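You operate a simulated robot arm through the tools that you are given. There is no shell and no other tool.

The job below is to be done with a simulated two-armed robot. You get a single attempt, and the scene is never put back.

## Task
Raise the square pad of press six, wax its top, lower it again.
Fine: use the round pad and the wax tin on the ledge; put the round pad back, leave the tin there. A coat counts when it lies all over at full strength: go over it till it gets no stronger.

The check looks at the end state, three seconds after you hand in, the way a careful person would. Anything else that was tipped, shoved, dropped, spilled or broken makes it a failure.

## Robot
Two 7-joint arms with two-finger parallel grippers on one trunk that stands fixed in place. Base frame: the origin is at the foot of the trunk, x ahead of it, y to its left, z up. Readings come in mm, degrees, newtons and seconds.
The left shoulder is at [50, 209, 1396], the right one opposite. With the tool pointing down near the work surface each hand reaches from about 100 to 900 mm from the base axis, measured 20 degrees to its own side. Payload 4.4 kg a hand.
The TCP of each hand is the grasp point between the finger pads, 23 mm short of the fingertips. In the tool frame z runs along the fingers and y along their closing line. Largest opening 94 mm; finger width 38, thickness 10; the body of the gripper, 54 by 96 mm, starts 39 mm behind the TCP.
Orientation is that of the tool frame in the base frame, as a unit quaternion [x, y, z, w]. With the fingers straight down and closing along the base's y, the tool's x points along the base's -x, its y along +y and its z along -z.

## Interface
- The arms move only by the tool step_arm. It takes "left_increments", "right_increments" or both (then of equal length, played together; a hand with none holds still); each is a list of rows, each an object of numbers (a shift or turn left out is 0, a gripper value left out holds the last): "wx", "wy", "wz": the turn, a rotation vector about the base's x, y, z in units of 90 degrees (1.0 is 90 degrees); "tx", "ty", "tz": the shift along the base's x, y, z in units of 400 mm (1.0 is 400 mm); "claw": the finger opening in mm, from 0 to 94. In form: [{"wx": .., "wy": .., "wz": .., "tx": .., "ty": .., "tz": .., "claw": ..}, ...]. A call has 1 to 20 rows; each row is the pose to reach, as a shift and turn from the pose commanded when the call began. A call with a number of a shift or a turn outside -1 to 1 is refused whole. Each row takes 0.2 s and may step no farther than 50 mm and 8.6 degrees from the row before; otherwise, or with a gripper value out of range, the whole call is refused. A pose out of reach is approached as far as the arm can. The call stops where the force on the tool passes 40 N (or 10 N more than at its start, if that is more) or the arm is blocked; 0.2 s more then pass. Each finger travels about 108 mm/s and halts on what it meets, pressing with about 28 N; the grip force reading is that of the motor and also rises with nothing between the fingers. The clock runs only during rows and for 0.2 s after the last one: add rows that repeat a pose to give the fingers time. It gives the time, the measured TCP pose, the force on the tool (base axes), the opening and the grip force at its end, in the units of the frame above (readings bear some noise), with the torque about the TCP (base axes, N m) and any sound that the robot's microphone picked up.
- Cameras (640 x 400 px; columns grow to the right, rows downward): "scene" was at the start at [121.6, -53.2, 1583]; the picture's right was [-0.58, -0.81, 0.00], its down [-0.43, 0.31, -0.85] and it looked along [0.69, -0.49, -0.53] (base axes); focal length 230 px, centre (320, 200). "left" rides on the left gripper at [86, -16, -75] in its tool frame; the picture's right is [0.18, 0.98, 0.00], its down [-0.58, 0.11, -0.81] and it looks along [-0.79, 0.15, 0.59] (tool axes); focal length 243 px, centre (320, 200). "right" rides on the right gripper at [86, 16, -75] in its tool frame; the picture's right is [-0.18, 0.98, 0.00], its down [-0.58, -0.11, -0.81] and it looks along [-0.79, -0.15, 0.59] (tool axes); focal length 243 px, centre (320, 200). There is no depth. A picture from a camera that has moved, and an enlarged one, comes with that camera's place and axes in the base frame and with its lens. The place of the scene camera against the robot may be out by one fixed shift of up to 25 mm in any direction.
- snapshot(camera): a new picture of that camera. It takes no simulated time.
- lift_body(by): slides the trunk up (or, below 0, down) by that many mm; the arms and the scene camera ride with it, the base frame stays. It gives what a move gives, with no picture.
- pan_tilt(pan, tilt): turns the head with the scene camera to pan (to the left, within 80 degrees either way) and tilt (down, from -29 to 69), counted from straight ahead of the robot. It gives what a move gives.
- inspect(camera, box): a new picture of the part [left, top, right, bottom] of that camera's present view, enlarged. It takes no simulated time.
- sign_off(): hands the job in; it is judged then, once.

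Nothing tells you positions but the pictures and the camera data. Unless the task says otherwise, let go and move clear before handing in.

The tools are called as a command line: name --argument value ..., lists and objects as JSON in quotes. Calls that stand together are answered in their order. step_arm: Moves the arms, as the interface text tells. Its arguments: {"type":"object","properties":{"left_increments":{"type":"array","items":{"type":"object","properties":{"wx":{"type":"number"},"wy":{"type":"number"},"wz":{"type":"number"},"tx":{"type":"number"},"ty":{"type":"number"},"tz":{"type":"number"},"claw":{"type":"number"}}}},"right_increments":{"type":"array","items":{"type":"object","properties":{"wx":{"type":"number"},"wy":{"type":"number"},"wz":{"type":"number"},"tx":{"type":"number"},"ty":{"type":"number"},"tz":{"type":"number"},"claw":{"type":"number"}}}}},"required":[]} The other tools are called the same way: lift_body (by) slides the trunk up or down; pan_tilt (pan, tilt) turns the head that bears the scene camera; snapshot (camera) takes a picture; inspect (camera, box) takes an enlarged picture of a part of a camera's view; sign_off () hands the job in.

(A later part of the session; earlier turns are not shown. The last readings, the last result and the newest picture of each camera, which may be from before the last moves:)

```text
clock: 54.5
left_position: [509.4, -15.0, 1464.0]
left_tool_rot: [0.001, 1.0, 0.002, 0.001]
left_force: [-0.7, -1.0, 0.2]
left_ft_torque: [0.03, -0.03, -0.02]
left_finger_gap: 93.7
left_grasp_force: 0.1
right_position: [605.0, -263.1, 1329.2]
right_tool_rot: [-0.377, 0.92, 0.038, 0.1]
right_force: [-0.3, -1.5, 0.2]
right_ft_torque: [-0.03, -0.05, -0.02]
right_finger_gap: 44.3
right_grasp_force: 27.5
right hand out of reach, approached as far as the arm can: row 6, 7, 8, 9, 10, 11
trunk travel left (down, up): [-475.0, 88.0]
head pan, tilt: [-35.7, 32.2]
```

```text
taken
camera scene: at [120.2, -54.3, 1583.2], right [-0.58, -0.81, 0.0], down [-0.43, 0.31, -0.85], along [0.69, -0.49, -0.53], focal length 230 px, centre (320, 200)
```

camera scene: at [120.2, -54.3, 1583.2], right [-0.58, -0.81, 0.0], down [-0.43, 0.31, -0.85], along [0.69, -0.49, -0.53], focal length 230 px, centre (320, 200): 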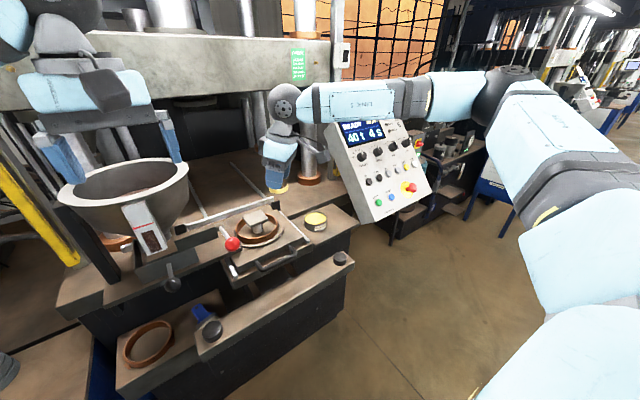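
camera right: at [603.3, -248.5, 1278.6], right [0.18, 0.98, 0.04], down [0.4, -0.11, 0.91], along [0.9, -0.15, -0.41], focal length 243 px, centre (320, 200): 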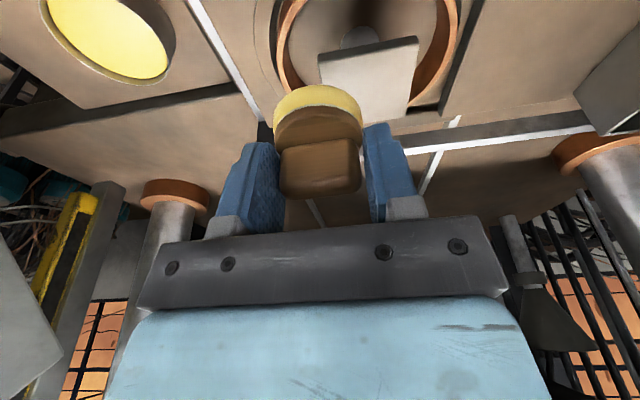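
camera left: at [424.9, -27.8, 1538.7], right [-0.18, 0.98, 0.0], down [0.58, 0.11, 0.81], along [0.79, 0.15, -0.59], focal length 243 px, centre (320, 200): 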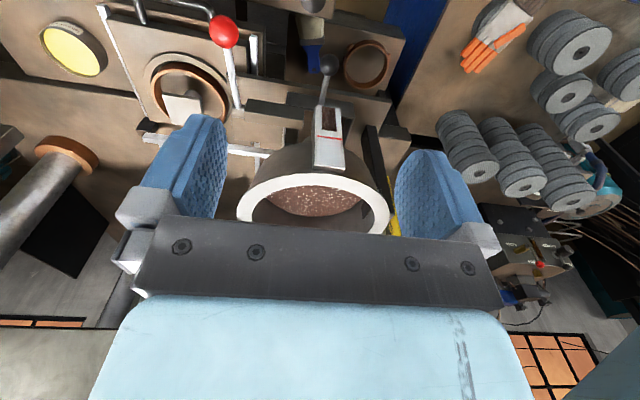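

Worse with +45°. Looking at the elbow positions, the upper arm seems to be at its upward limit, so the hand should come in lower relative to the shoulder. I'll undo the yaw, raise the trunk fully, and approach the pad at low height from the front instead.

step_arm --right_increments '[{"tx": -0.06, "ty": -0.06, "wz": -0.08}, {"tx": -0.12, "ty": -0.12, "wz": -0.16}, {"tx": -0.16, "ty": -0.18, "wz": -0.24}, {"tx": -0.18, "ty": -0.24, "wz": -0.33}, {"tx": -0.18, "ty": -0.3, "wz": -0.42}, {"tx": -0.18, "ty": -0.34, "wz": -0.5}, {"tx": -0.18, "ty": -0.34, "wz": -0.5}]' --left_increments '[{"tz": -0.06}, {"tz": -0.12}, {"tz": -0.18}, {"tz": -0.22}, {"tz": -0.22}, {"tz": -0.22}, {"tz": -0.22}]'

lift_body --by 88

snapshot --camera "scene"

```text
clock: 56.1
left_position: [512.0, -14.0, 1376.3]
left_tool_rot: [0.0, 1.0, 0.0, -0.001]
left_force: [0.0, -0.8, 0.4]
left_ft_torque: [0.0, 0.0, 0.0]
left_finger_gap: 94.1
left_grasp_force: 0.0
right_position: [533.4, -400.6, 1327.7]
right_tool_rot: [0.001, 0.994, -0.001, 0.105]
right_force: [-0.2, -0.5, -0.2]
right_ft_torque: [0.04, -0.07, 0.01]
right_finger_gap: 44.0
right_grasp_force: 28.0
trunk travel left (down, up): [-475.0, 88.0]
head pan, tilt: [-35.7, 32.2]
```

```text
clock: 57.4
left_position: [512.2, -12.0, 1464.0]
left_tool_rot: [0.001, 1.0, 0.0, 0.0]
left_force: [-0.7, -0.1, 0.2]
left_ft_torque: [-0.02, -0.04, -0.03]
left_finger_gap: 93.8
left_grasp_force: 0.1
right_position: [533.7, -399.9, 1415.9]
right_tool_rot: [0.0, 0.994, -0.001, 0.105]
right_force: [0.1, -0.3, -1.1]
right_ft_torque: [0.04, -0.01, -0.01]
right_finger_gap: 44.1
right_grasp_force: 28.7
trunk travel left (down, up): [-563.0, 0.0]
head pan, tilt: [-35.7, 32.2]
```

```text
taken
camera scene: at [121.8, -53.2, 1671.0], right [-0.58, -0.81, 0.0], down [-0.43, 0.31, -0.85], along [0.69, -0.49, -0.53], focal length 230 px, centre (320, 200)
```

scene: 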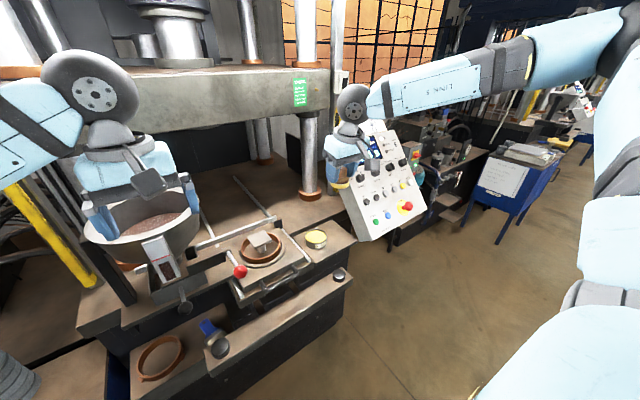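

Trunk is at its top. Lowering the right hand in free space in front of the press, then moving in toward the pad.

step_arm --right_increments '[{"tz": -0.11}, {"tz": -0.22}, {"tz": -0.33}, {"tz": -0.44}, {"tz": -0.51, "tx": 0.04, "ty": 0.03}, {"tz": -0.53, "tx": 0.13, "ty": 0.1}, {"tz": -0.53, "tx": 0.22, "ty": 0.17}, {"tz": -0.53, "tx": 0.31, "ty": 0.24}, {"tz": -0.53, "tx": 0.4, "ty": 0.31}, {"tz": -0.53, "tx": 0.48, "ty": 0.38}, {"tz": -0.53, "tx": 0.522, "ty": 0.4175}, {"tz": -0.53, "tx": 0.522, "ty": 0.4175}]'

snapshot --camera "scene"

snapshot --camera "right"

```text
clock: 60.0
left_position: [511.5, -14.3, 1465.2]
left_tool_rot: [0.0, 1.0, -0.001, 0.0]
left_force: [-0.5, -0.5, 0.6]
left_ft_torque: [-0.01, 0.01, -0.01]
left_finger_gap: 94.2
left_grasp_force: 0.1
right_position: [680.4, -282.3, 1252.8]
right_tool_rot: [0.0, 0.994, -0.002, 0.105]
right_force: [0.2, -0.7, -0.3]
right_ft_torque: [0.0, -0.02, -0.01]
right_finger_gap: 44.3
right_grasp_force: 28.4
right hand out of reach, approached as far as the arm can: row 9, 10, 11, 12
trunk travel left (down, up): [-563.0, 0.0]
head pan, tilt: [-35.7, 32.2]
```

```text
taken
camera scene: at [121.2, -53.0, 1671.1], right [-0.58, -0.81, 0.0], down [-0.43, 0.31, -0.85], along [0.69, -0.49, -0.53], focal length 230 px, centre (320, 200)
```

scene: 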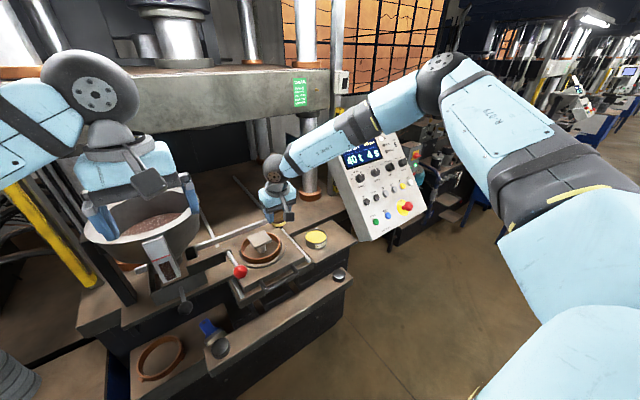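

```text
taken
camera right: at [581.9, -268.5, 1307.1], right [0.18, 0.98, 0.04], down [0.4, -0.11, 0.91], along [0.9, -0.15, -0.41], focal length 243 px, centre (320, 200)
```

right: 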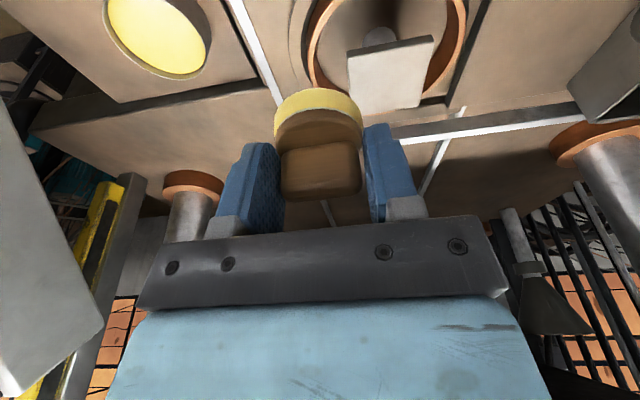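

The displacement at the limit suggests the elbow is stuck rather than the arm being too short. I'll push the target again with repeated rows to see whether the arm's solution creeps closer.

step_arm --right_increments '[{"tx": 0.05, "ty": 0.04, "tz": -0.04}, {"tx": 0.1, "ty": 0.08, "tz": -0.08}, {"tx": 0.155, "ty": 0.123, "tz": -0.12}, {"tx": 0.155, "ty": 0.123, "tz": -0.12}, {"tx": 0.155, "ty": 0.123, "tz": -0.12}, {"tx": 0.155, "ty": 0.123, "tz": -0.12}, {"tx": 0.155, "ty": 0.123, "tz": -0.12}, {"tx": 0.155, "ty": 0.123, "tz": -0.12}]'

snapshot --camera "scene"

```text
clock: 61.8
left_position: [511.1, -12.2, 1463.8]
left_tool_rot: [0.0, 1.0, 0.0, -0.001]
left_force: [0.6, 0.1, -0.2]
left_ft_torque: [-0.01, 0.02, -0.02]
left_finger_gap: 94.0
left_grasp_force: 0.0
right_position: [681.7, -282.5, 1253.1]
right_tool_rot: [0.0, 0.994, -0.001, 0.105]
right_force: [-1.0, 0.2, -0.8]
right_ft_torque: [0.01, -0.01, -0.05]
right_finger_gap: 44.3
right_grasp_force: 28.3
right hand out of reach, approached as far as the arm can: row 1, 2, 3, 4, 5, 6, 7, 8
trunk travel left (down, up): [-563.0, 0.0]
head pan, tilt: [-35.7, 32.2]
```

```text
taken
camera scene: at [121.6, -53.2, 1671.1], right [-0.58, -0.81, 0.0], down [-0.43, 0.31, -0.85], along [0.69, -0.49, -0.53], focal length 230 px, centre (320, 200)
```

scene: 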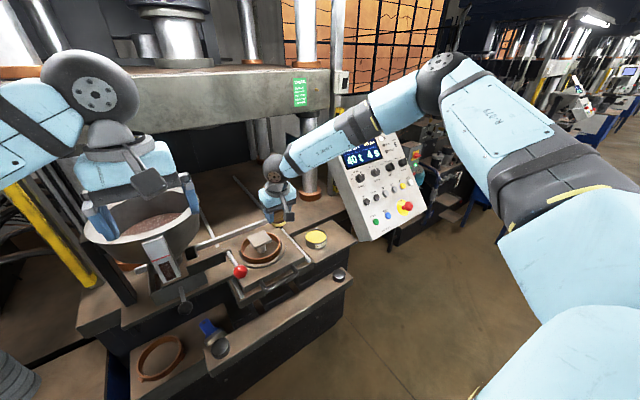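

The position is a hard limit of this arm posture; the elbow now sits lower and further out than at the start. I'll retreat, move the left hand aside, and roll the right hand about the forward axis in free space to swing the elbow up.

step_arm --right_increments '[{"tx": -0.08, "ty": -0.03, "tz": 0.05}, {"tx": -0.16, "ty": -0.06, "tz": 0.1}, {"tx": -0.24, "ty": -0.09, "tz": 0.15}, {"tx": -0.3, "ty": -0.12, "tz": 0.19}, {"tx": -0.3, "ty": -0.12, "tz": 0.19, "wx": -0.09}, {"tx": -0.3, "ty": -0.12, "tz": 0.19, "wx": -0.18}, {"tx": -0.3, "ty": -0.12, "tz": 0.19, "wx": -0.27}, {"tx": -0.3, "ty": -0.12, "tz": 0.19, "wx": -0.36}, {"tx": -0.3, "ty": -0.12, "tz": 0.19, "wx": -0.45}, {"tx": -0.3, "ty": -0.12, "tz": 0.19, "wx": -0.54}, {"tx": -0.3, "ty": -0.12, "tz": 0.19, "wx": -0.63}, {"tx": -0.3, "ty": -0.12, "tz": 0.19, "wx": -0.63}]' --left_increments '[{"ty": 0.06}, {"ty": 0.12}, {"ty": 0.18}, {"ty": 0.25}, {"ty": 0.25}, {"ty": 0.25}, {"ty": 0.25}, {"ty": 0.25}, {"ty": 0.25}, {"ty": 0.25}, {"ty": 0.25}, {"ty": 0.25}]'

snapshot --camera "scene"

```text
clock: 64.4
left_position: [511.9, 87.4, 1464.0]
left_tool_rot: [0.0, 1.0, 0.0, 0.001]
left_force: [0.0, 0.4, -0.5]
left_ft_torque: [0.03, -0.01, 0.02]
left_finger_gap: 93.9
left_grasp_force: 0.1
right_position: [561.5, -332.1, 1329.1]
right_tool_rot: [-0.051, 0.874, -0.474, 0.093]
right_force: [0.0, 0.7, -0.2]
right_ft_torque: [0.0, -0.02, 0.01]
right_finger_gap: 44.1
right_grasp_force: 28.2
trunk travel left (down, up): [-563.0, 0.0]
head pan, tilt: [-35.7, 32.2]
```

```text
taken
camera scene: at [121.1, -53.2, 1671.1], right [-0.58, -0.81, 0.0], down [-0.43, 0.31, -0.85], along [0.69, -0.49, -0.53], focal length 230 px, centre (320, 200)
```

scene: 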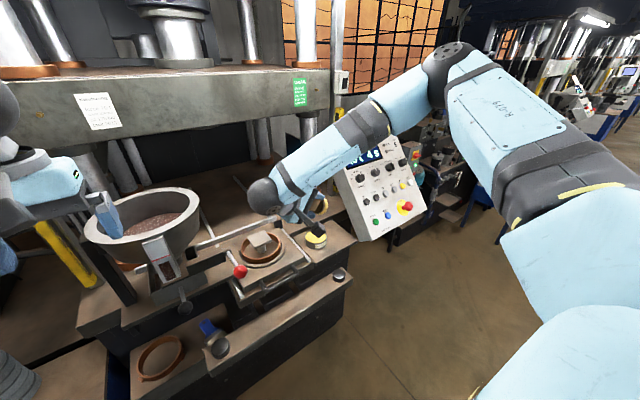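

Rolling didn't move the elbow, but comparing all the limit cases shows the upper arm stuck at the same direction each time, and lowering the trunk moved the boundary toward the pad. So I need the shoulder well below the hand: I'll restore the hand's level, raise the hands, and bring the trunk down in stages.

step_arm --right_increments '[{"wx": 0.09}, {"wx": 0.18}, {"wx": 0.27}, {"wx": 0.36, "tx": -0.03, "ty": -0.03, "tz": 0.03}, {"wx": 0.45, "tx": -0.06, "ty": -0.06, "tz": 0.08}, {"wx": 0.54, "tx": -0.09, "ty": -0.1, "tz": 0.14}, {"wx": 0.63, "tx": -0.12, "ty": -0.14, "tz": 0.2}, {"wx": 0.63, "tx": -0.15, "ty": -0.17, "tz": 0.26}, {"wx": 0.63, "tx": -0.15, "ty": -0.17, "tz": 0.26}]' --left_increments '[{"tx": -0.03, "ty": 0.02, "tz": 0.04}, {"tx": -0.06, "ty": 0.04, "tz": 0.08}, {"tx": -0.09, "ty": 0.07, "tz": 0.12}, {"tx": -0.12, "ty": 0.1, "tz": 0.16}, {"tx": -0.16, "ty": 0.13, "tz": 0.2}, {"tx": -0.18, "ty": 0.13, "tz": 0.24}, {"tx": -0.18, "ty": 0.13, "tz": 0.24}, {"tx": -0.18, "ty": 0.13, "tz": 0.24}, {"tx": -0.18, "ty": 0.13, "tz": 0.24}]'

lift_body --by -150

snapshot --camera "scene"

snapshot --camera "right"

```text
clock: 66.4
left_position: [441.1, 139.3, 1559.4]
left_tool_rot: [0.0, 1.0, 0.0, -0.001]
left_force: [0.1, -0.1, 0.8]
left_ft_torque: [0.01, -0.01, 0.01]
left_finger_gap: 93.9
left_grasp_force: 0.2
right_position: [502.3, -399.0, 1431.9]
right_tool_rot: [0.0, 0.994, 0.0, 0.105]
right_force: [0.1, 0.2, 0.2]
right_ft_torque: [0.01, 0.03, 0.0]
right_finger_gap: 44.2
right_grasp_force: 28.1
trunk travel left (down, up): [-563.0, 0.0]
head pan, tilt: [-35.7, 32.2]
```

```text
clock: 68.1
left_position: [441.0, 138.2, 1411.0]
left_tool_rot: [0.0, 1.0, 0.0, 0.0]
left_force: [1.0, 0.4, -0.1]
left_ft_torque: [0.01, 0.01, 0.0]
left_finger_gap: 93.9
left_grasp_force: 0.0
right_position: [501.5, -397.6, 1282.3]
right_tool_rot: [0.0, 0.994, -0.001, 0.105]
right_force: [0.3, -0.6, -0.2]
right_ft_torque: [0.0, -0.02, 0.03]
right_finger_gap: 44.4
right_grasp_force: 27.6
trunk travel left (down, up): [-413.0, 150.0]
head pan, tilt: [-35.7, 32.2]
```

```text
taken
camera scene: at [121.6, -53.2, 1521.1], right [-0.58, -0.81, 0.0], down [-0.43, 0.31, -0.85], along [0.69, -0.49, -0.53], focal length 230 px, centre (320, 200)
```

scene: 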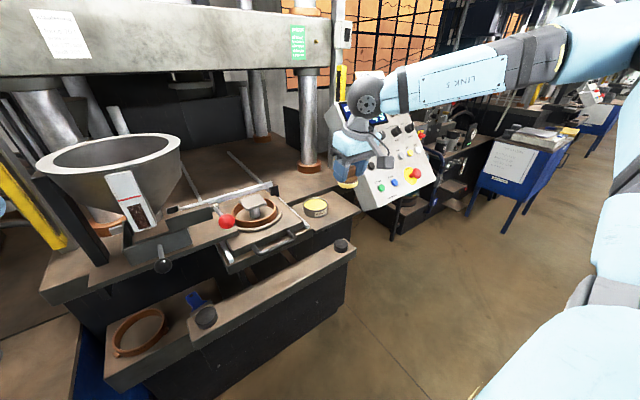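

```text
taken
camera right: at [401.6, -384.5, 1337.4], right [0.18, 0.98, 0.04], down [0.4, -0.11, 0.91], along [0.9, -0.15, -0.41], focal length 243 px, centre (320, 200)
```

right: 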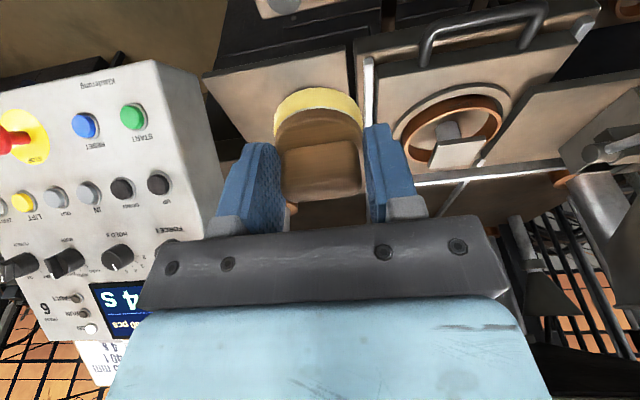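

Going well. Raising the right hand again and lowering the trunk another 140 mm.

step_arm --right_increments '[{"tz": 0.1}, {"tz": 0.2}, {"tz": 0.3}, {"tz": 0.35}, {"tz": 0.35}]' --left_increments '[{"tz": 0.05}, {"tz": 0.1}, {"tz": 0.15}, {"tz": 0.2}, {"tz": 0.2}]'

lift_body --by -140

snapshot --camera "scene"

```text
clock: 69.3
left_position: [440.2, 139.3, 1490.9]
left_tool_rot: [0.0, 1.0, 0.0, -0.001]
left_force: [0.6, -0.1, 1.1]
left_ft_torque: [0.0, 0.01, -0.01]
left_finger_gap: 94.0
left_grasp_force: 0.1
right_position: [501.9, -397.8, 1422.4]
right_tool_rot: [0.0, 0.994, -0.001, 0.106]
right_force: [-0.1, 0.2, -0.5]
right_ft_torque: [0.02, 0.0, -0.02]
right_finger_gap: 44.0
right_grasp_force: 28.3
trunk travel left (down, up): [-413.0, 150.0]
head pan, tilt: [-35.7, 32.2]
```

```text
clock: 71.0
left_position: [440.1, 138.7, 1351.1]
left_tool_rot: [0.0, 1.0, 0.0, 0.001]
left_force: [-0.6, -0.2, 0.1]
left_ft_torque: [0.02, 0.01, 0.03]
left_finger_gap: 93.9
left_grasp_force: 0.0
right_position: [501.8, -397.0, 1282.1]
right_tool_rot: [0.0, 0.994, -0.001, 0.105]
right_force: [0.5, 0.2, -1.4]
right_ft_torque: [0.02, 0.0, -0.01]
right_finger_gap: 44.1
right_grasp_force: 27.6
trunk travel left (down, up): [-273.0, 290.0]
head pan, tilt: [-35.7, 32.2]
```

```text
taken
camera scene: at [121.5, -53.1, 1381.2], right [-0.58, -0.81, 0.0], down [-0.43, 0.31, -0.85], along [0.69, -0.49, -0.53], focal length 230 px, centre (320, 200)
```

scene: 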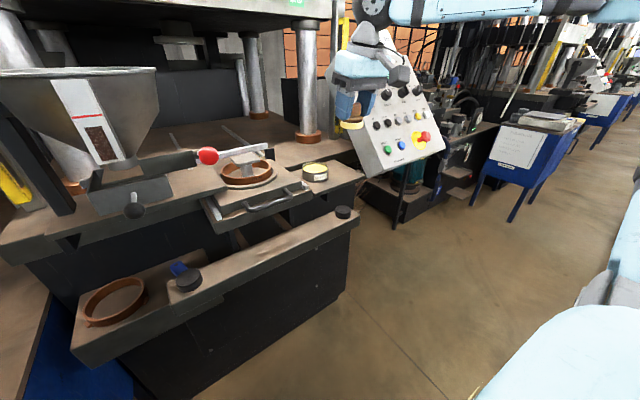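

Shoulder is now about 90 mm below the hand's wrist-down level. Approaching the pad again, staying about 35 mm above it.

step_arm --right_increments '[{"tx": 0.085, "ty": 0.058}, {"tx": 0.17, "ty": 0.116}, {"tx": 0.255, "ty": 0.174}, {"tx": 0.34, "ty": 0.232, "tz": -0.02}, {"tx": 0.425, "ty": 0.29, "tz": -0.05}, {"tx": 0.51, "ty": 0.348, "tz": -0.09}, {"tx": 0.58, "ty": 0.396, "tz": -0.13}, {"tx": 0.6, "ty": 0.41, "tz": -0.17}, {"tx": 0.6, "ty": 0.41, "tz": -0.17}]'

snapshot --camera "right"

snapshot --camera "scene"

```text
clock: 73.0
left_position: [441.9, 138.5, 1351.0]
left_tool_rot: [0.0, 1.0, 0.0, -0.001]
left_force: [0.5, -0.1, 0.3]
left_ft_torque: [0.01, 0.02, 0.0]
left_finger_gap: 94.1
left_grasp_force: 0.0
right_position: [726.4, -247.0, 1211.3]
right_tool_rot: [0.0, 0.994, -0.001, 0.105]
right_force: [-0.2, 0.0, -0.5]
right_ft_torque: [-0.02, 0.04, -0.01]
right_finger_gap: 44.4
right_grasp_force: 28.2
right hand out of reach, approached as far as the arm can: row 7, 8, 9
trunk travel left (down, up): [-273.0, 290.0]
head pan, tilt: [-35.7, 32.2]
```

```text
taken
camera right: at [626.1, -233.2, 1266.5], right [0.18, 0.98, 0.04], down [0.4, -0.11, 0.91], along [0.9, -0.15, -0.41], focal length 243 px, centre (320, 200)
```

right: 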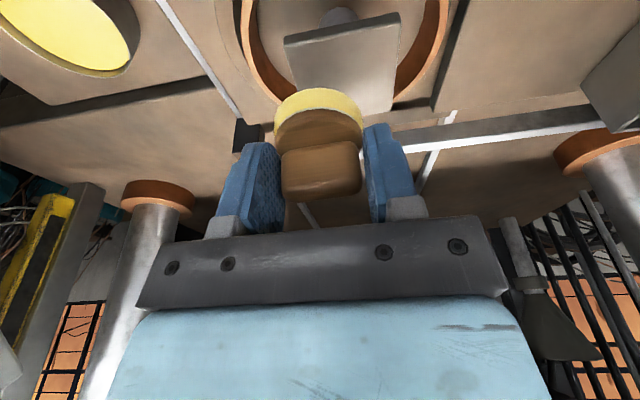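

```text
taken
camera scene: at [122.5, -53.4, 1380.9], right [-0.58, -0.81, 0.0], down [-0.43, 0.31, -0.85], along [0.69, -0.49, -0.53], focal length 230 px, centre (320, 200)
```

scene: 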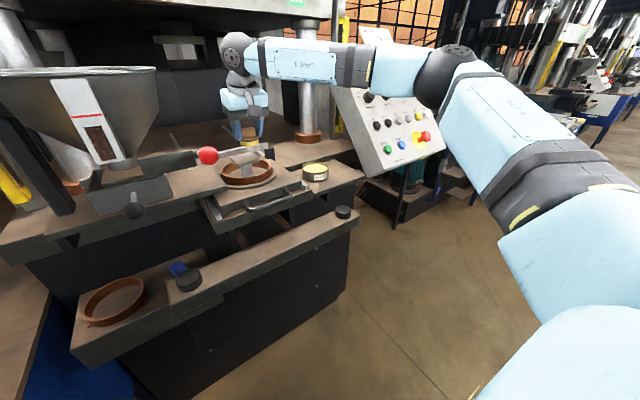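

The arm gets to 21 mm short now. The left arm started the job reaching across its own centre line, so a better elbow posture must exist; I'll look at how the left elbow is held for comparison.

pan_tilt --pan 45 --tilt 20

snapshot --camera "scene"

pan_tilt --pan -60 --tilt 20

snapshot --camera "scene"

```text
clock: 74.5
left_position: [438.4, 140.3, 1350.7]
left_tool_rot: [0.0, 1.0, 0.0, 0.0]
left_force: [-0.3, -1.1, -0.3]
left_ft_torque: [0.05, -0.03, 0.04]
left_finger_gap: 94.0
left_grasp_force: 0.0
right_position: [725.0, -247.1, 1212.5]
right_tool_rot: [0.0, 0.994, -0.001, 0.105]
right_force: [0.3, 0.2, -1.0]
right_ft_torque: [-0.03, -0.01, -0.01]
right_finger_gap: 44.3
right_grasp_force: 27.9
trunk travel left (down, up): [-273.0, 290.0]
head pan, tilt: [45.0, 20.0]
```

```text
taken
camera scene: at [115.0, 64.8, 1400.6], right [0.71, -0.71, 0.0], down [-0.24, -0.24, -0.94], along [0.67, 0.66, -0.34], focal length 230 px, centre (320, 200)
```

scene: 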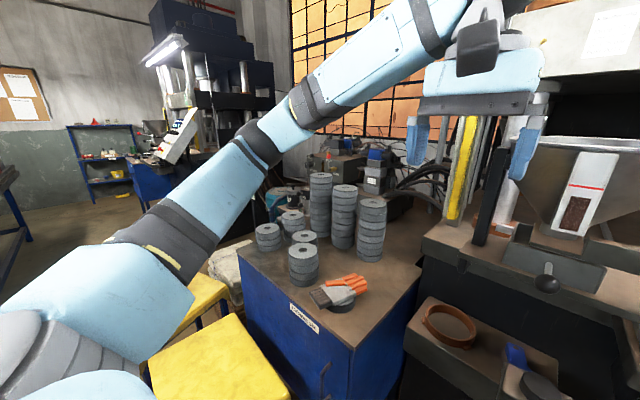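

```text
clock: 76.3
left_position: [439.7, 137.8, 1350.5]
left_tool_rot: [0.001, 1.0, 0.0, 0.001]
left_force: [0.5, 0.1, -0.2]
left_ft_torque: [-0.04, 0.01, 0.05]
left_finger_gap: 94.1
left_grasp_force: 0.0
right_position: [725.7, -246.6, 1212.3]
right_tool_rot: [0.0, 0.994, -0.002, 0.105]
right_force: [-0.3, 0.1, -0.2]
right_ft_torque: [-0.01, -0.01, 0.03]
right_finger_gap: 44.3
right_grasp_force: 27.7
trunk travel left (down, up): [-273.0, 290.0]
head pan, tilt: [-60.0, 20.0]
```

```text
taken
camera scene: at [95.6, -81.6, 1400.6], right [-0.87, -0.5, 0.0], down [-0.17, 0.3, -0.94], along [0.47, -0.81, -0.34], focal length 230 px, centre (320, 200)
```

scene: 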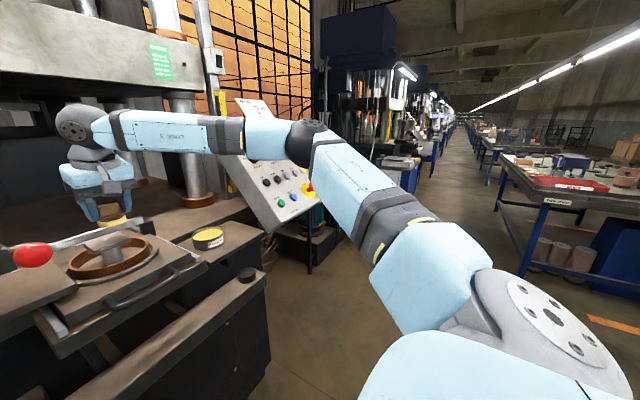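

Both elbows sit at mirrored positions, so this looks like a shoulder limit for this approach. I'll check how the boundary depends on the tool's tilt: raise a little and level the tool straight down, then try the same spot.

step_arm --right_increments '[{"tz": 0.06}, {"tz": 0.1, "wy": 0.045}, {"tz": 0.1, "wy": 0.09}, {"tz": 0.1, "wy": 0.133}, {"tz": 0.1, "wy": 0.133, "tx": 0.041, "ty": 0.034}, {"tz": 0.1, "wy": 0.133, "tx": 0.041, "ty": 0.034}]'

snapshot --camera "scene"

```text
clock: 77.7
left_position: [439.9, 138.8, 1350.7]
left_tool_rot: [0.0, 1.0, 0.0, 0.001]
left_force: [0.9, 0.0, -0.5]
left_ft_torque: [-0.03, 0.0, 0.03]
left_finger_gap: 94.2
left_grasp_force: 0.1
right_position: [699.6, -264.9, 1247.1]
right_tool_rot: [0.0, 1.0, -0.001, 0.002]
right_force: [-0.3, -0.1, 0.3]
right_ft_torque: [-0.03, 0.0, -0.01]
right_finger_gap: 44.4
right_grasp_force: 28.3
right hand out of reach, approached as far as the arm can: row 2, 3, 4, 5, 6
trunk travel left (down, up): [-273.0, 290.0]
head pan, tilt: [-60.0, 20.0]
```

```text
taken
camera scene: at [95.5, -81.6, 1400.6], right [-0.87, -0.5, 0.0], down [-0.17, 0.3, -0.94], along [0.47, -0.81, -0.34], focal length 230 px, centre (320, 200)
```

scene: 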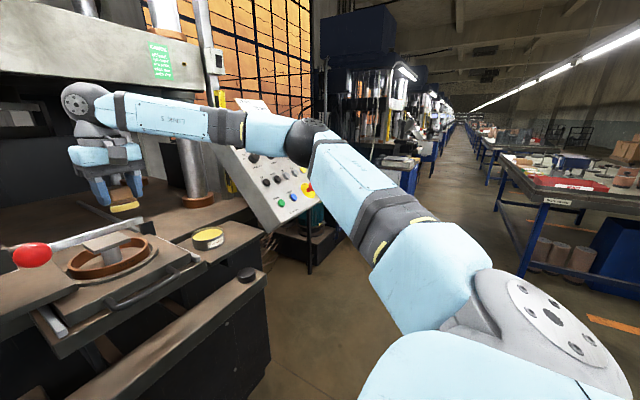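

Confirmed: the elbow stays put, so the wrist just has to come closer to the robot. If I hold the round pad with more lean (35° instead of 12°), the wrist moves back ~65 mm and the whole pad comes within reach. I can regrip safely with the round pad resting in the wax tin, so first I'll return above the tin.

step_arm --right_increments '[{"wy": -0.045, "ty": -0.08, "tz": 0.01}, {"wy": -0.09, "ty": -0.17, "tz": 0.01}, {"wy": -0.133, "ty": -0.26, "tz": 0.0}, {"wy": -0.133, "ty": -0.35, "tz": -0.05}, {"wy": -0.133, "ty": -0.43, "tz": -0.11, "tx": 0.007}, {"wy": -0.133, "ty": -0.43, "tz": -0.17, "tx": 0.007}, {"wy": -0.133, "ty": -0.43, "tz": -0.2175, "tx": 0.007}, {"wy": -0.133, "ty": -0.43, "tz": -0.2175, "tx": 0.007}]'

snapshot --camera "right"

pan_tilt --pan -30 --tilt 25

snapshot --camera "scene"

```text
clock: 79.5
left_position: [439.7, 138.5, 1351.7]
left_tool_rot: [0.0, 1.0, 0.0, 0.0]
left_force: [-0.4, 0.0, -0.2]
left_ft_torque: [-0.01, 0.01, 0.0]
left_finger_gap: 93.7
left_grasp_force: 0.1
right_position: [704.7, -436.8, 1158.3]
right_tool_rot: [0.0, 0.994, -0.001, 0.106]
right_force: [-0.3, -0.2, -0.8]
right_ft_torque: [0.02, 0.0, -0.02]
right_finger_gap: 44.1
right_grasp_force: 27.6
trunk travel left (down, up): [-273.0, 290.0]
head pan, tilt: [-60.0, 20.0]
```

```text
taken
camera right: at [604.0, -423.1, 1213.5], right [0.18, 0.98, 0.04], down [0.4, -0.11, 0.91], along [0.9, -0.15, -0.41], focal length 243 px, centre (320, 200)
```

right: 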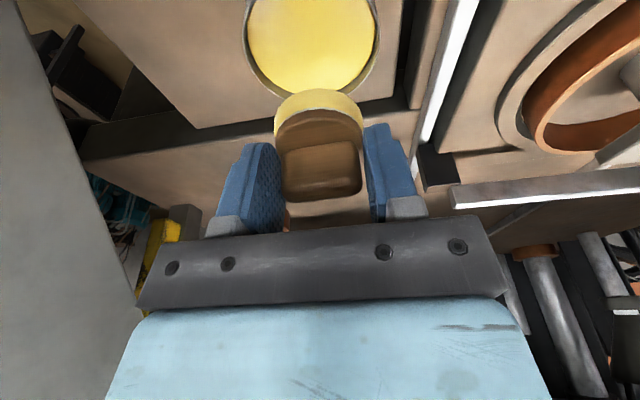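

```text
clock: 80.5
left_position: [439.1, 138.4, 1351.6]
left_tool_rot: [0.0, 1.0, 0.0, 0.0]
left_force: [-0.4, 0.4, 0.1]
left_ft_torque: [-0.01, 0.0, -0.02]
left_finger_gap: 94.1
left_grasp_force: 0.0
right_position: [703.4, -438.0, 1157.9]
right_tool_rot: [0.0, 0.994, -0.001, 0.105]
right_force: [0.2, 0.6, -0.7]
right_ft_torque: [0.01, -0.04, 0.01]
right_finger_gap: 44.2
right_grasp_force: 27.5
trunk travel left (down, up): [-273.0, 290.0]
head pan, tilt: [-30.0, 25.0]
```

```text
taken
camera scene: at [128.7, -47.1, 1392.5], right [-0.5, -0.87, 0.0], down [-0.37, 0.21, -0.91], along [0.78, -0.45, -0.42], focal length 230 px, centre (320, 200)
```

scene: 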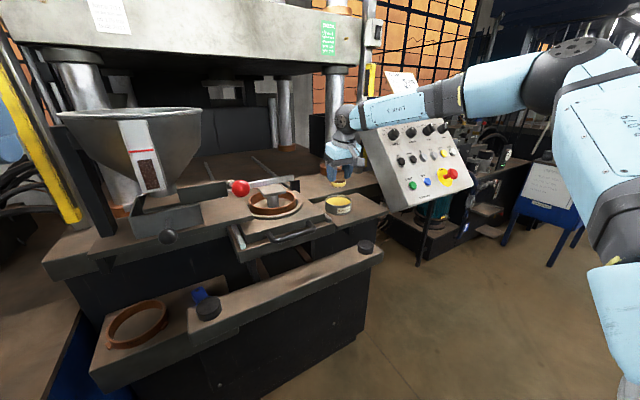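

The tin centre reads (706, -440). Lowering the round pad back onto the wax.

step_arm --right_increments '[{"tx": -0.004, "ty": -0.006, "tz": -0.05}, {"tx": -0.004, "ty": -0.006, "tz": -0.1}, {"tx": -0.004, "ty": -0.006, "tz": -0.135}, {"tx": -0.004, "ty": -0.006, "tz": -0.1425}]'

inspect --camera "right" --box '[220, 0, 420, 150]'

inspect --camera "scene" --box '[290, 90, 400, 240]'

```text
clock: 81.5
left_position: [440.5, 137.9, 1351.0]
left_tool_rot: [0.0, 1.0, 0.0, 0.0]
left_force: [0.0, -0.1, -0.7]
left_ft_torque: [0.01, 0.01, 0.0]
left_finger_gap: 94.4
left_grasp_force: 0.0
right_position: [702.7, -439.5, 1101.1]
right_tool_rot: [0.001, 0.994, -0.001, 0.105]
right_force: [0.2, -0.5, -0.1]
right_ft_torque: [-0.01, 0.01, 0.0]
right_finger_gap: 44.2
right_grasp_force: 27.8
trunk travel left (down, up): [-273.0, 290.0]
head pan, tilt: [-30.0, 25.0]
```

```text
2.67 times, centred on (320, 75) of right
camera zoom: at [602.4, -425.3, 1156.3], right [0.18, 0.98, 0.04], down [0.4, -0.11, 0.91], along [0.9, -0.15, -0.41], focal length 647 px, centre (320, 533)
```

zoom: 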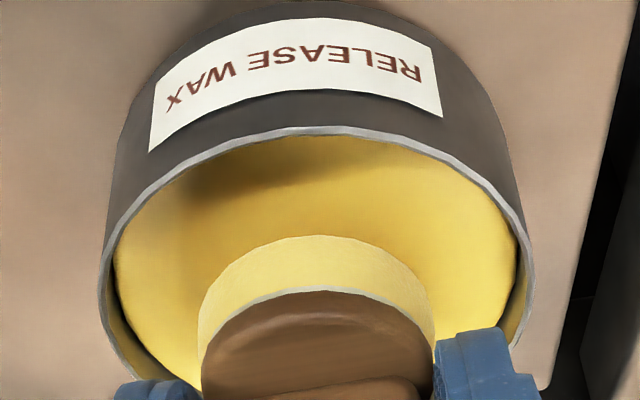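

```text
2.67 times, centred on (345, 165) of scene
camera zoom: at [128.8, -47.0, 1392.5], right [-0.5, -0.87, 0.0], down [-0.37, 0.21, -0.91], along [0.78, -0.45, -0.42], focal length 612 px, centre (253, 293)
```

zoom: 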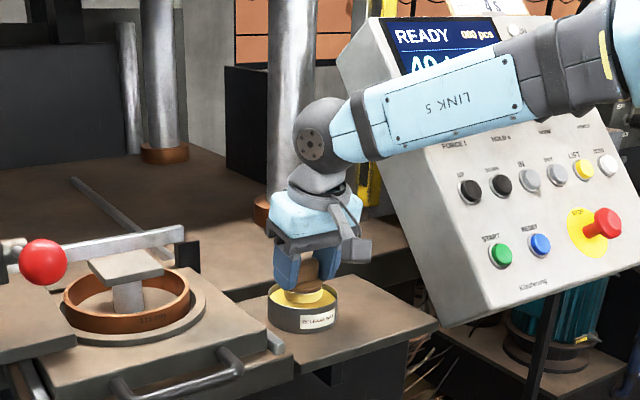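

Just above the wax. Lowering 2–3 mm to let it rest lightly.

step_arm --right_increments '[{"tz": -0.003}, {"tz": -0.006}]'

```text
clock: 82.1
left_position: [439.7, 138.7, 1350.5]
left_tool_rot: [0.0, 1.0, -0.001, 0.0]
left_force: [0.0, 0.7, -0.1]
left_ft_torque: [0.0, -0.03, 0.0]
left_finger_gap: 94.1
left_grasp_force: 0.1
right_position: [702.9, -439.3, 1099.8]
right_tool_rot: [0.0, 0.994, -0.002, 0.105]
right_force: [0.0, 0.4, -1.3]
right_ft_torque: [-0.01, -0.02, 0.02]
right_finger_gap: 44.3
right_grasp_force: 28.7
trunk travel left (down, up): [-273.0, 290.0]
head pan, tilt: [-30.0, 25.0]
```

step_arm --right_increments '[{"tz": -0.002}, {"tz": -0.004}]'

```text
clock: 82.7
left_position: [440.4, 139.0, 1351.3]
left_tool_rot: [-0.001, 1.0, 0.0, 0.001]
left_force: [-0.2, -0.1, 0.4]
left_ft_torque: [0.0, -0.01, 0.0]
left_finger_gap: 93.9
left_grasp_force: 0.2
right_position: [702.9, -439.7, 1097.9]
right_tool_rot: [0.0, 0.994, -0.001, 0.107]
right_force: [2.0, -1.3, 5.8]
right_ft_torque: [-0.04, -0.15, -0.03]
right_finger_gap: 44.1
right_grasp_force: 28.2
trunk travel left (down, up): [-273.0, 290.0]
head pan, tilt: [-30.0, 25.0]
```

Light contact at about 6 N. I'll ease off a touch and open the fingers just enough (60 mm) to free the handle.

step_arm --right_increments '[{"tz": 0.002}, {"tz": 0.002, "claw": 48}, {"tz": 0.002, "claw": 54}, {"tz": 0.002, "claw": 60}, {"tz": 0.002, "claw": 60}]'

snapshot --camera "right"

inspect --camera "scene" --box '[310, 130, 370, 230]'

```text
clock: 83.9
left_position: [439.3, 137.7, 1350.6]
left_tool_rot: [0.0, 1.0, -0.001, 0.0]
left_force: [-0.2, 0.1, 0.5]
left_ft_torque: [-0.01, -0.01, 0.0]
left_finger_gap: 93.6
left_grasp_force: 0.1
right_position: [702.8, -439.0, 1097.3]
right_tool_rot: [-0.001, 0.994, -0.001, 0.105]
right_force: [-0.3, -0.1, -0.4]
right_ft_torque: [0.01, -0.04, -0.01]
right_finger_gap: 59.9
right_grasp_force: 0.1
trunk travel left (down, up): [-273.0, 290.0]
head pan, tilt: [-30.0, 25.0]
```

```text
taken
camera right: at [602.3, -425.4, 1153.0], right [0.18, 0.98, 0.04], down [0.4, -0.11, 0.91], along [0.9, -0.15, -0.41], focal length 243 px, centre (320, 200)
```

right: 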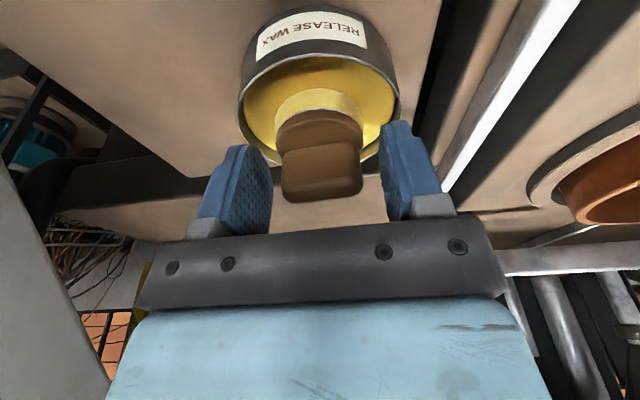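

```text
4.00 times, centred on (340, 180) of scene
camera zoom: at [128.7, -47.0, 1392.5], right [-0.5, -0.87, 0.0], down [-0.37, 0.21, -0.91], along [0.78, -0.45, -0.42], focal length 918 px, centre (240, 280)
```

zoom: 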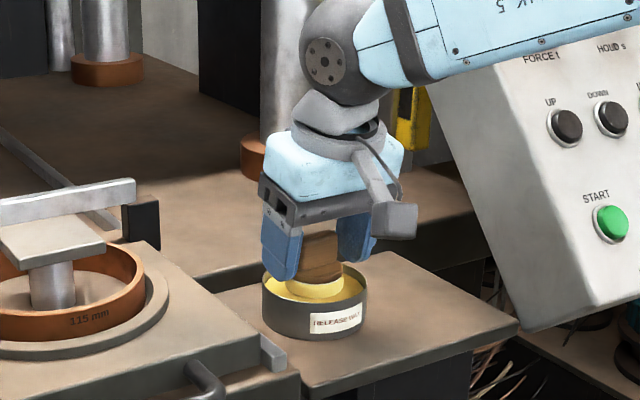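

The round pad stands on the wax on its own. Now I'll tilt the hand 23° further about the grip point and regrip.

step_arm --right_increments '[{"tz": 0.0125}, {"tz": 0.0125, "tx": -0.004, "wy": -0.0852}, {"tz": 0.0125, "tx": -0.008, "wy": -0.1704}, {"tz": 0.0125, "tx": -0.0125, "wy": -0.2556}, {"tz": 0.0125, "tx": -0.0125, "wy": -0.2556}]'

snapshot --camera "right"

inspect --camera "scene" --box '[310, 130, 370, 230]'

```text
clock: 85.1
left_position: [440.7, 138.5, 1349.8]
left_tool_rot: [0.001, 1.0, 0.0, -0.001]
left_force: [0.6, -0.5, 0.2]
left_ft_torque: [0.03, 0.0, -0.05]
left_finger_gap: 94.2
left_grasp_force: 0.0
right_position: [698.2, -438.4, 1102.5]
right_tool_rot: [0.001, 0.953, -0.001, 0.303]
right_force: [-0.7, 0.0, -0.1]
right_ft_torque: [-0.01, 0.01, 0.04]
right_finger_gap: 59.9
right_grasp_force: 0.2
trunk travel left (down, up): [-273.0, 290.0]
head pan, tilt: [-30.0, 25.0]
```

```text
taken
camera right: at [584.1, -425.4, 1114.0], right [0.15, 0.98, 0.1], down [0.01, -0.11, 0.99], along [0.99, -0.15, -0.03], focal length 243 px, centre (320, 200)
```

right: 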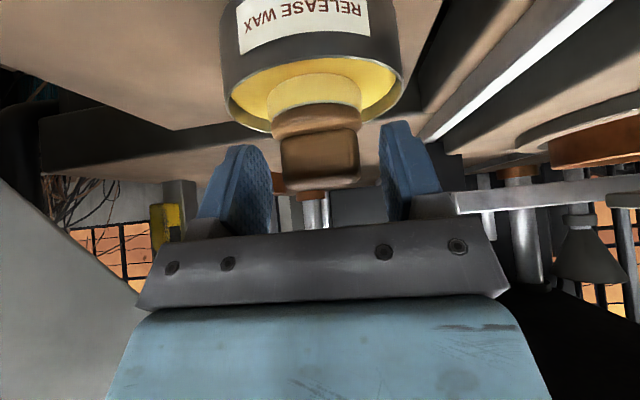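

```text
4.00 times, centred on (340, 180) of scene
camera zoom: at [129.1, -47.2, 1392.4], right [-0.5, -0.87, 0.0], down [-0.37, 0.21, -0.91], along [0.78, -0.45, -0.42], focal length 918 px, centre (240, 280)
```

zoom: 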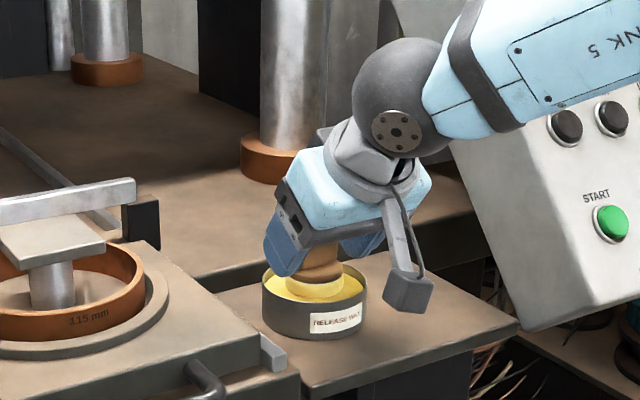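

The fingers straddle the handle at 35° lean. Closing gently.

step_arm --right_increments '[{"claw": 52}, {"claw": 47}, {"claw": 45}, {"claw": 0}, {"claw": 0}, {"claw": 0}]'

snapshot --camera "right"

```text
clock: 86.5
left_position: [439.1, 138.7, 1350.2]
left_tool_rot: [0.0, 1.0, -0.001, 0.0]
left_force: [0.7, -1.0, 0.2]
left_ft_torque: [-0.02, 0.0, 0.04]
left_finger_gap: 93.9
left_grasp_force: 0.1
right_position: [697.5, -439.4, 1103.5]
right_tool_rot: [0.0, 0.953, -0.001, 0.302]
right_force: [0.3, -0.5, 0.3]
right_ft_torque: [-0.01, 0.03, 0.0]
right_finger_gap: 41.5
right_grasp_force: 28.2
trunk travel left (down, up): [-273.0, 290.0]
head pan, tilt: [-30.0, 25.0]
```

```text
taken
camera right: at [584.0, -425.3, 1114.3], right [0.15, 0.98, 0.1], down [0.01, -0.11, 0.99], along [0.99, -0.15, -0.03], focal length 243 px, centre (320, 200)
```

right: 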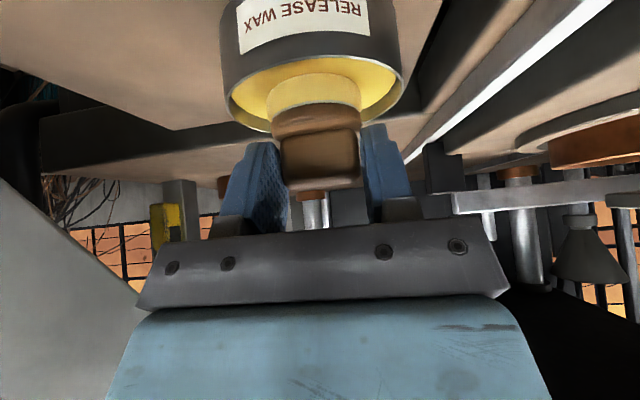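

Gripped again at 41.5 mm. Lifting slowly to check that the hold is firm and the pad stays level.

step_arm --right_increments '[{"tz": 0.01}, {"tz": 0.03}, {"tz": 0.07}, {"tz": 0.12}, {"tz": 0.16}, {"tz": 0.16}]'

snapshot --camera "right"

inspect --camera "scene" --box '[310, 110, 370, 220]'

```text
clock: 87.9
left_position: [439.5, 138.7, 1352.2]
left_tool_rot: [0.0, 1.0, -0.001, 0.0]
left_force: [0.5, 0.3, 0.7]
left_ft_torque: [-0.01, -0.03, 0.01]
left_finger_gap: 94.2
left_grasp_force: 0.0
right_position: [697.2, -439.4, 1168.2]
right_tool_rot: [-0.001, 0.954, 0.0, 0.301]
right_force: [0.9, 0.0, 0.2]
right_ft_torque: [-0.02, -0.01, 0.04]
right_finger_gap: 40.9
right_grasp_force: 28.0
trunk travel left (down, up): [-273.0, 290.0]
head pan, tilt: [-30.0, 25.0]
```

```text
taken
camera right: at [584.4, -425.6, 1178.7], right [0.15, 0.98, 0.1], down [0.01, -0.11, 0.99], along [0.99, -0.15, -0.03], focal length 243 px, centre (320, 200)
```

right: 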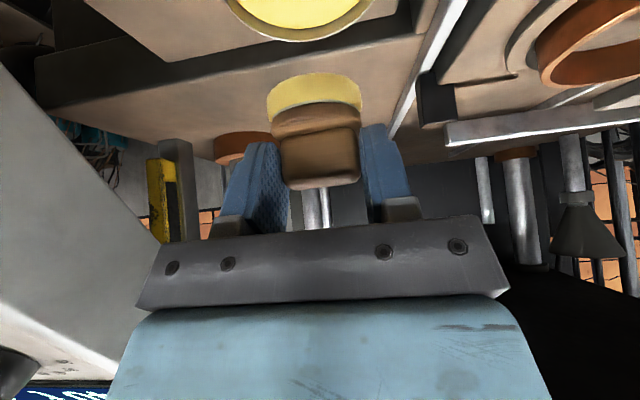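

```text
3.64 times, centred on (340, 165) of scene
camera zoom: at [129.0, -47.2, 1392.5], right [-0.5, -0.87, 0.0], down [-0.37, 0.21, -0.91], along [0.78, -0.45, -0.42], focal length 835 px, centre (247, 327)
```

zoom: 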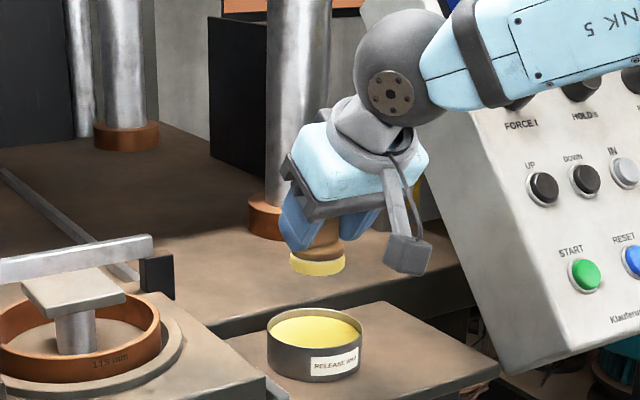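

It lifted, but I want to check whether it has tilted in the grip.

inspect --camera "right" --box '[220, 50, 420, 230]'

inspect --camera "scene" --box '[320, 160, 350, 190]'

```text
2.22 times, centred on (320, 140) of right
camera zoom: at [584.4, -425.6, 1178.7], right [0.15, 0.98, 0.1], down [0.01, -0.11, 0.99], along [0.99, -0.15, -0.03], focal length 539 px, centre (320, 333)
```

zoom: 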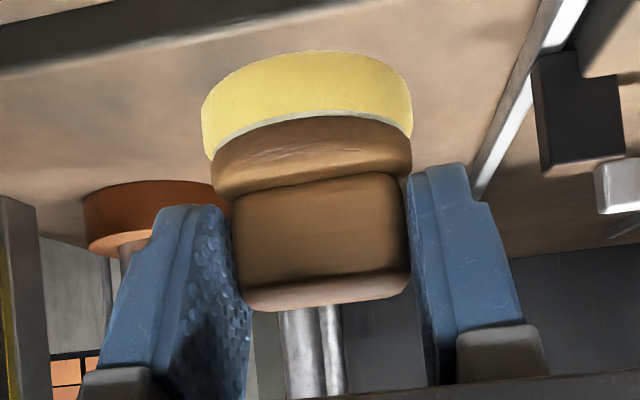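

```text
13.33 times, centred on (335, 175) of scene
camera zoom: at [129.0, -47.2, 1392.5], right [-0.5, -0.87, 0.0], down [-0.37, 0.21, -0.91], along [0.78, -0.45, -0.42], focal length 3061 px, centre (120, 533)
```

zoom: 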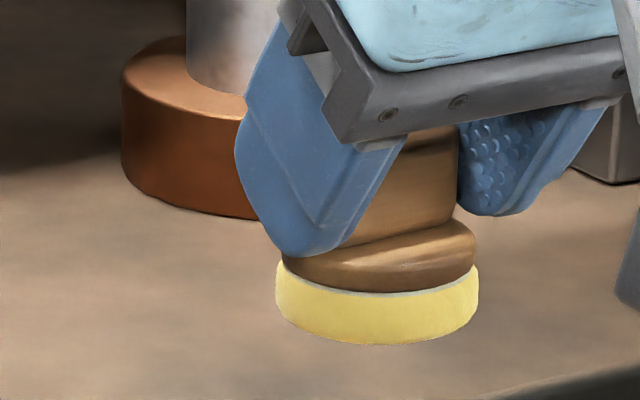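

There seems to be a slight tilt of 1–3°. I'll zoom right in to measure it so I can compensate.

inspect --camera "right" --box '[260, 65, 370, 140]'

inspect --camera "right" --box '[260, 120, 380, 200]'

```text
5.33 times, centred on (315, 102) of right
camera zoom: at [584.4, -425.6, 1178.7], right [0.15, 0.98, 0.1], down [0.01, -0.11, 0.99], along [0.99, -0.15, -0.03], focal length 1294 px, centre (347, 720)
```

zoom: 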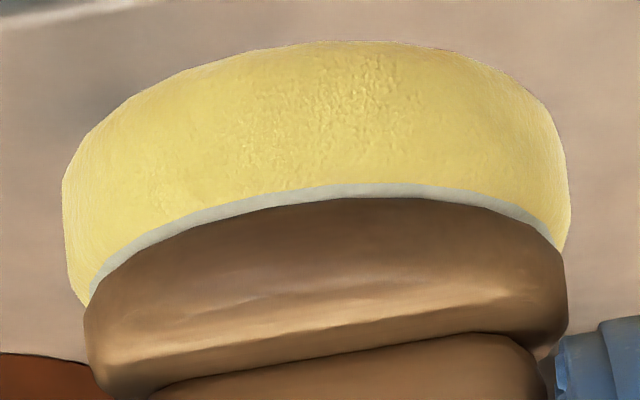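

```text
5.00 times, centred on (320, 160) of right
camera zoom: at [584.4, -425.6, 1178.7], right [0.15, 0.98, 0.1], down [0.01, -0.11, 0.99], along [0.99, -0.15, -0.03], focal length 1213 px, centre (320, 400)
```

zoom: 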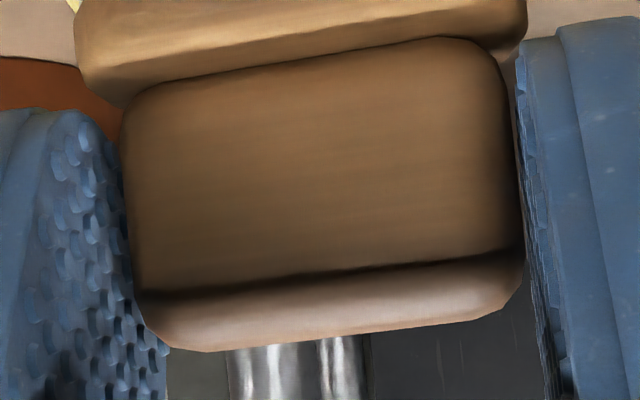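

The handle edges are level within half a degree, and the picture matches how it sat on the flat wax, so the pad is held level. Moving up and across to the square pad.

step_arm --right_increments '[{"tz": 0.08}, {"tz": 0.155, "ty": 0.03}, {"tz": 0.165, "ty": 0.13, "tx": 0.02}, {"tz": 0.165, "ty": 0.23, "tx": 0.04}, {"tz": 0.165, "ty": 0.33, "tx": 0.06}, {"tz": 0.165, "ty": 0.43, "tx": 0.08}, {"tz": 0.165, "ty": 0.516, "tx": 0.1}, {"tz": 0.165, "ty": 0.516, "tx": 0.1}]'

snapshot --camera "right"

inspect --camera "scene" --box '[220, 90, 360, 250]'

```text
clock: 89.7
left_position: [439.1, 137.5, 1351.6]
left_tool_rot: [0.0, 1.0, 0.0, 0.0]
left_force: [-0.8, 0.0, 0.5]
left_ft_torque: [0.0, -0.02, 0.02]
left_finger_gap: 94.0
left_grasp_force: 0.0
right_position: [737.5, -232.1, 1233.0]
right_tool_rot: [0.001, 0.953, -0.001, 0.302]
right_force: [-1.7, -0.1, 0.7]
right_ft_torque: [0.03, 0.0, -0.01]
right_finger_gap: 40.7
right_grasp_force: 28.1
trunk travel left (down, up): [-273.0, 290.0]
head pan, tilt: [-30.0, 25.0]
```

```text
taken
camera right: at [624.0, -218.5, 1244.6], right [0.15, 0.98, 0.1], down [0.01, -0.11, 0.99], along [0.99, -0.15, -0.03], focal length 243 px, centre (320, 200)
```

right: 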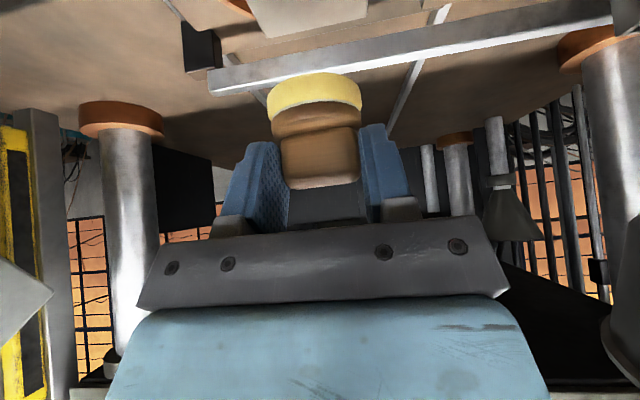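

```text
2.50 times, centred on (290, 170) of scene
camera zoom: at [128.0, -47.1, 1392.6], right [-0.5, -0.87, 0.0], down [-0.37, 0.21, -0.91], along [0.79, -0.45, -0.42], focal length 574 px, centre (395, 275)
```

zoom: 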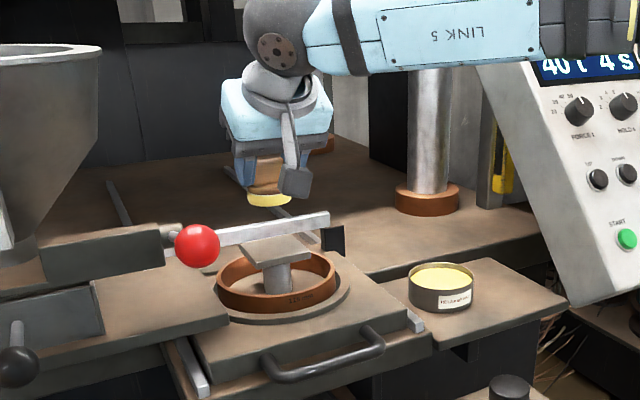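

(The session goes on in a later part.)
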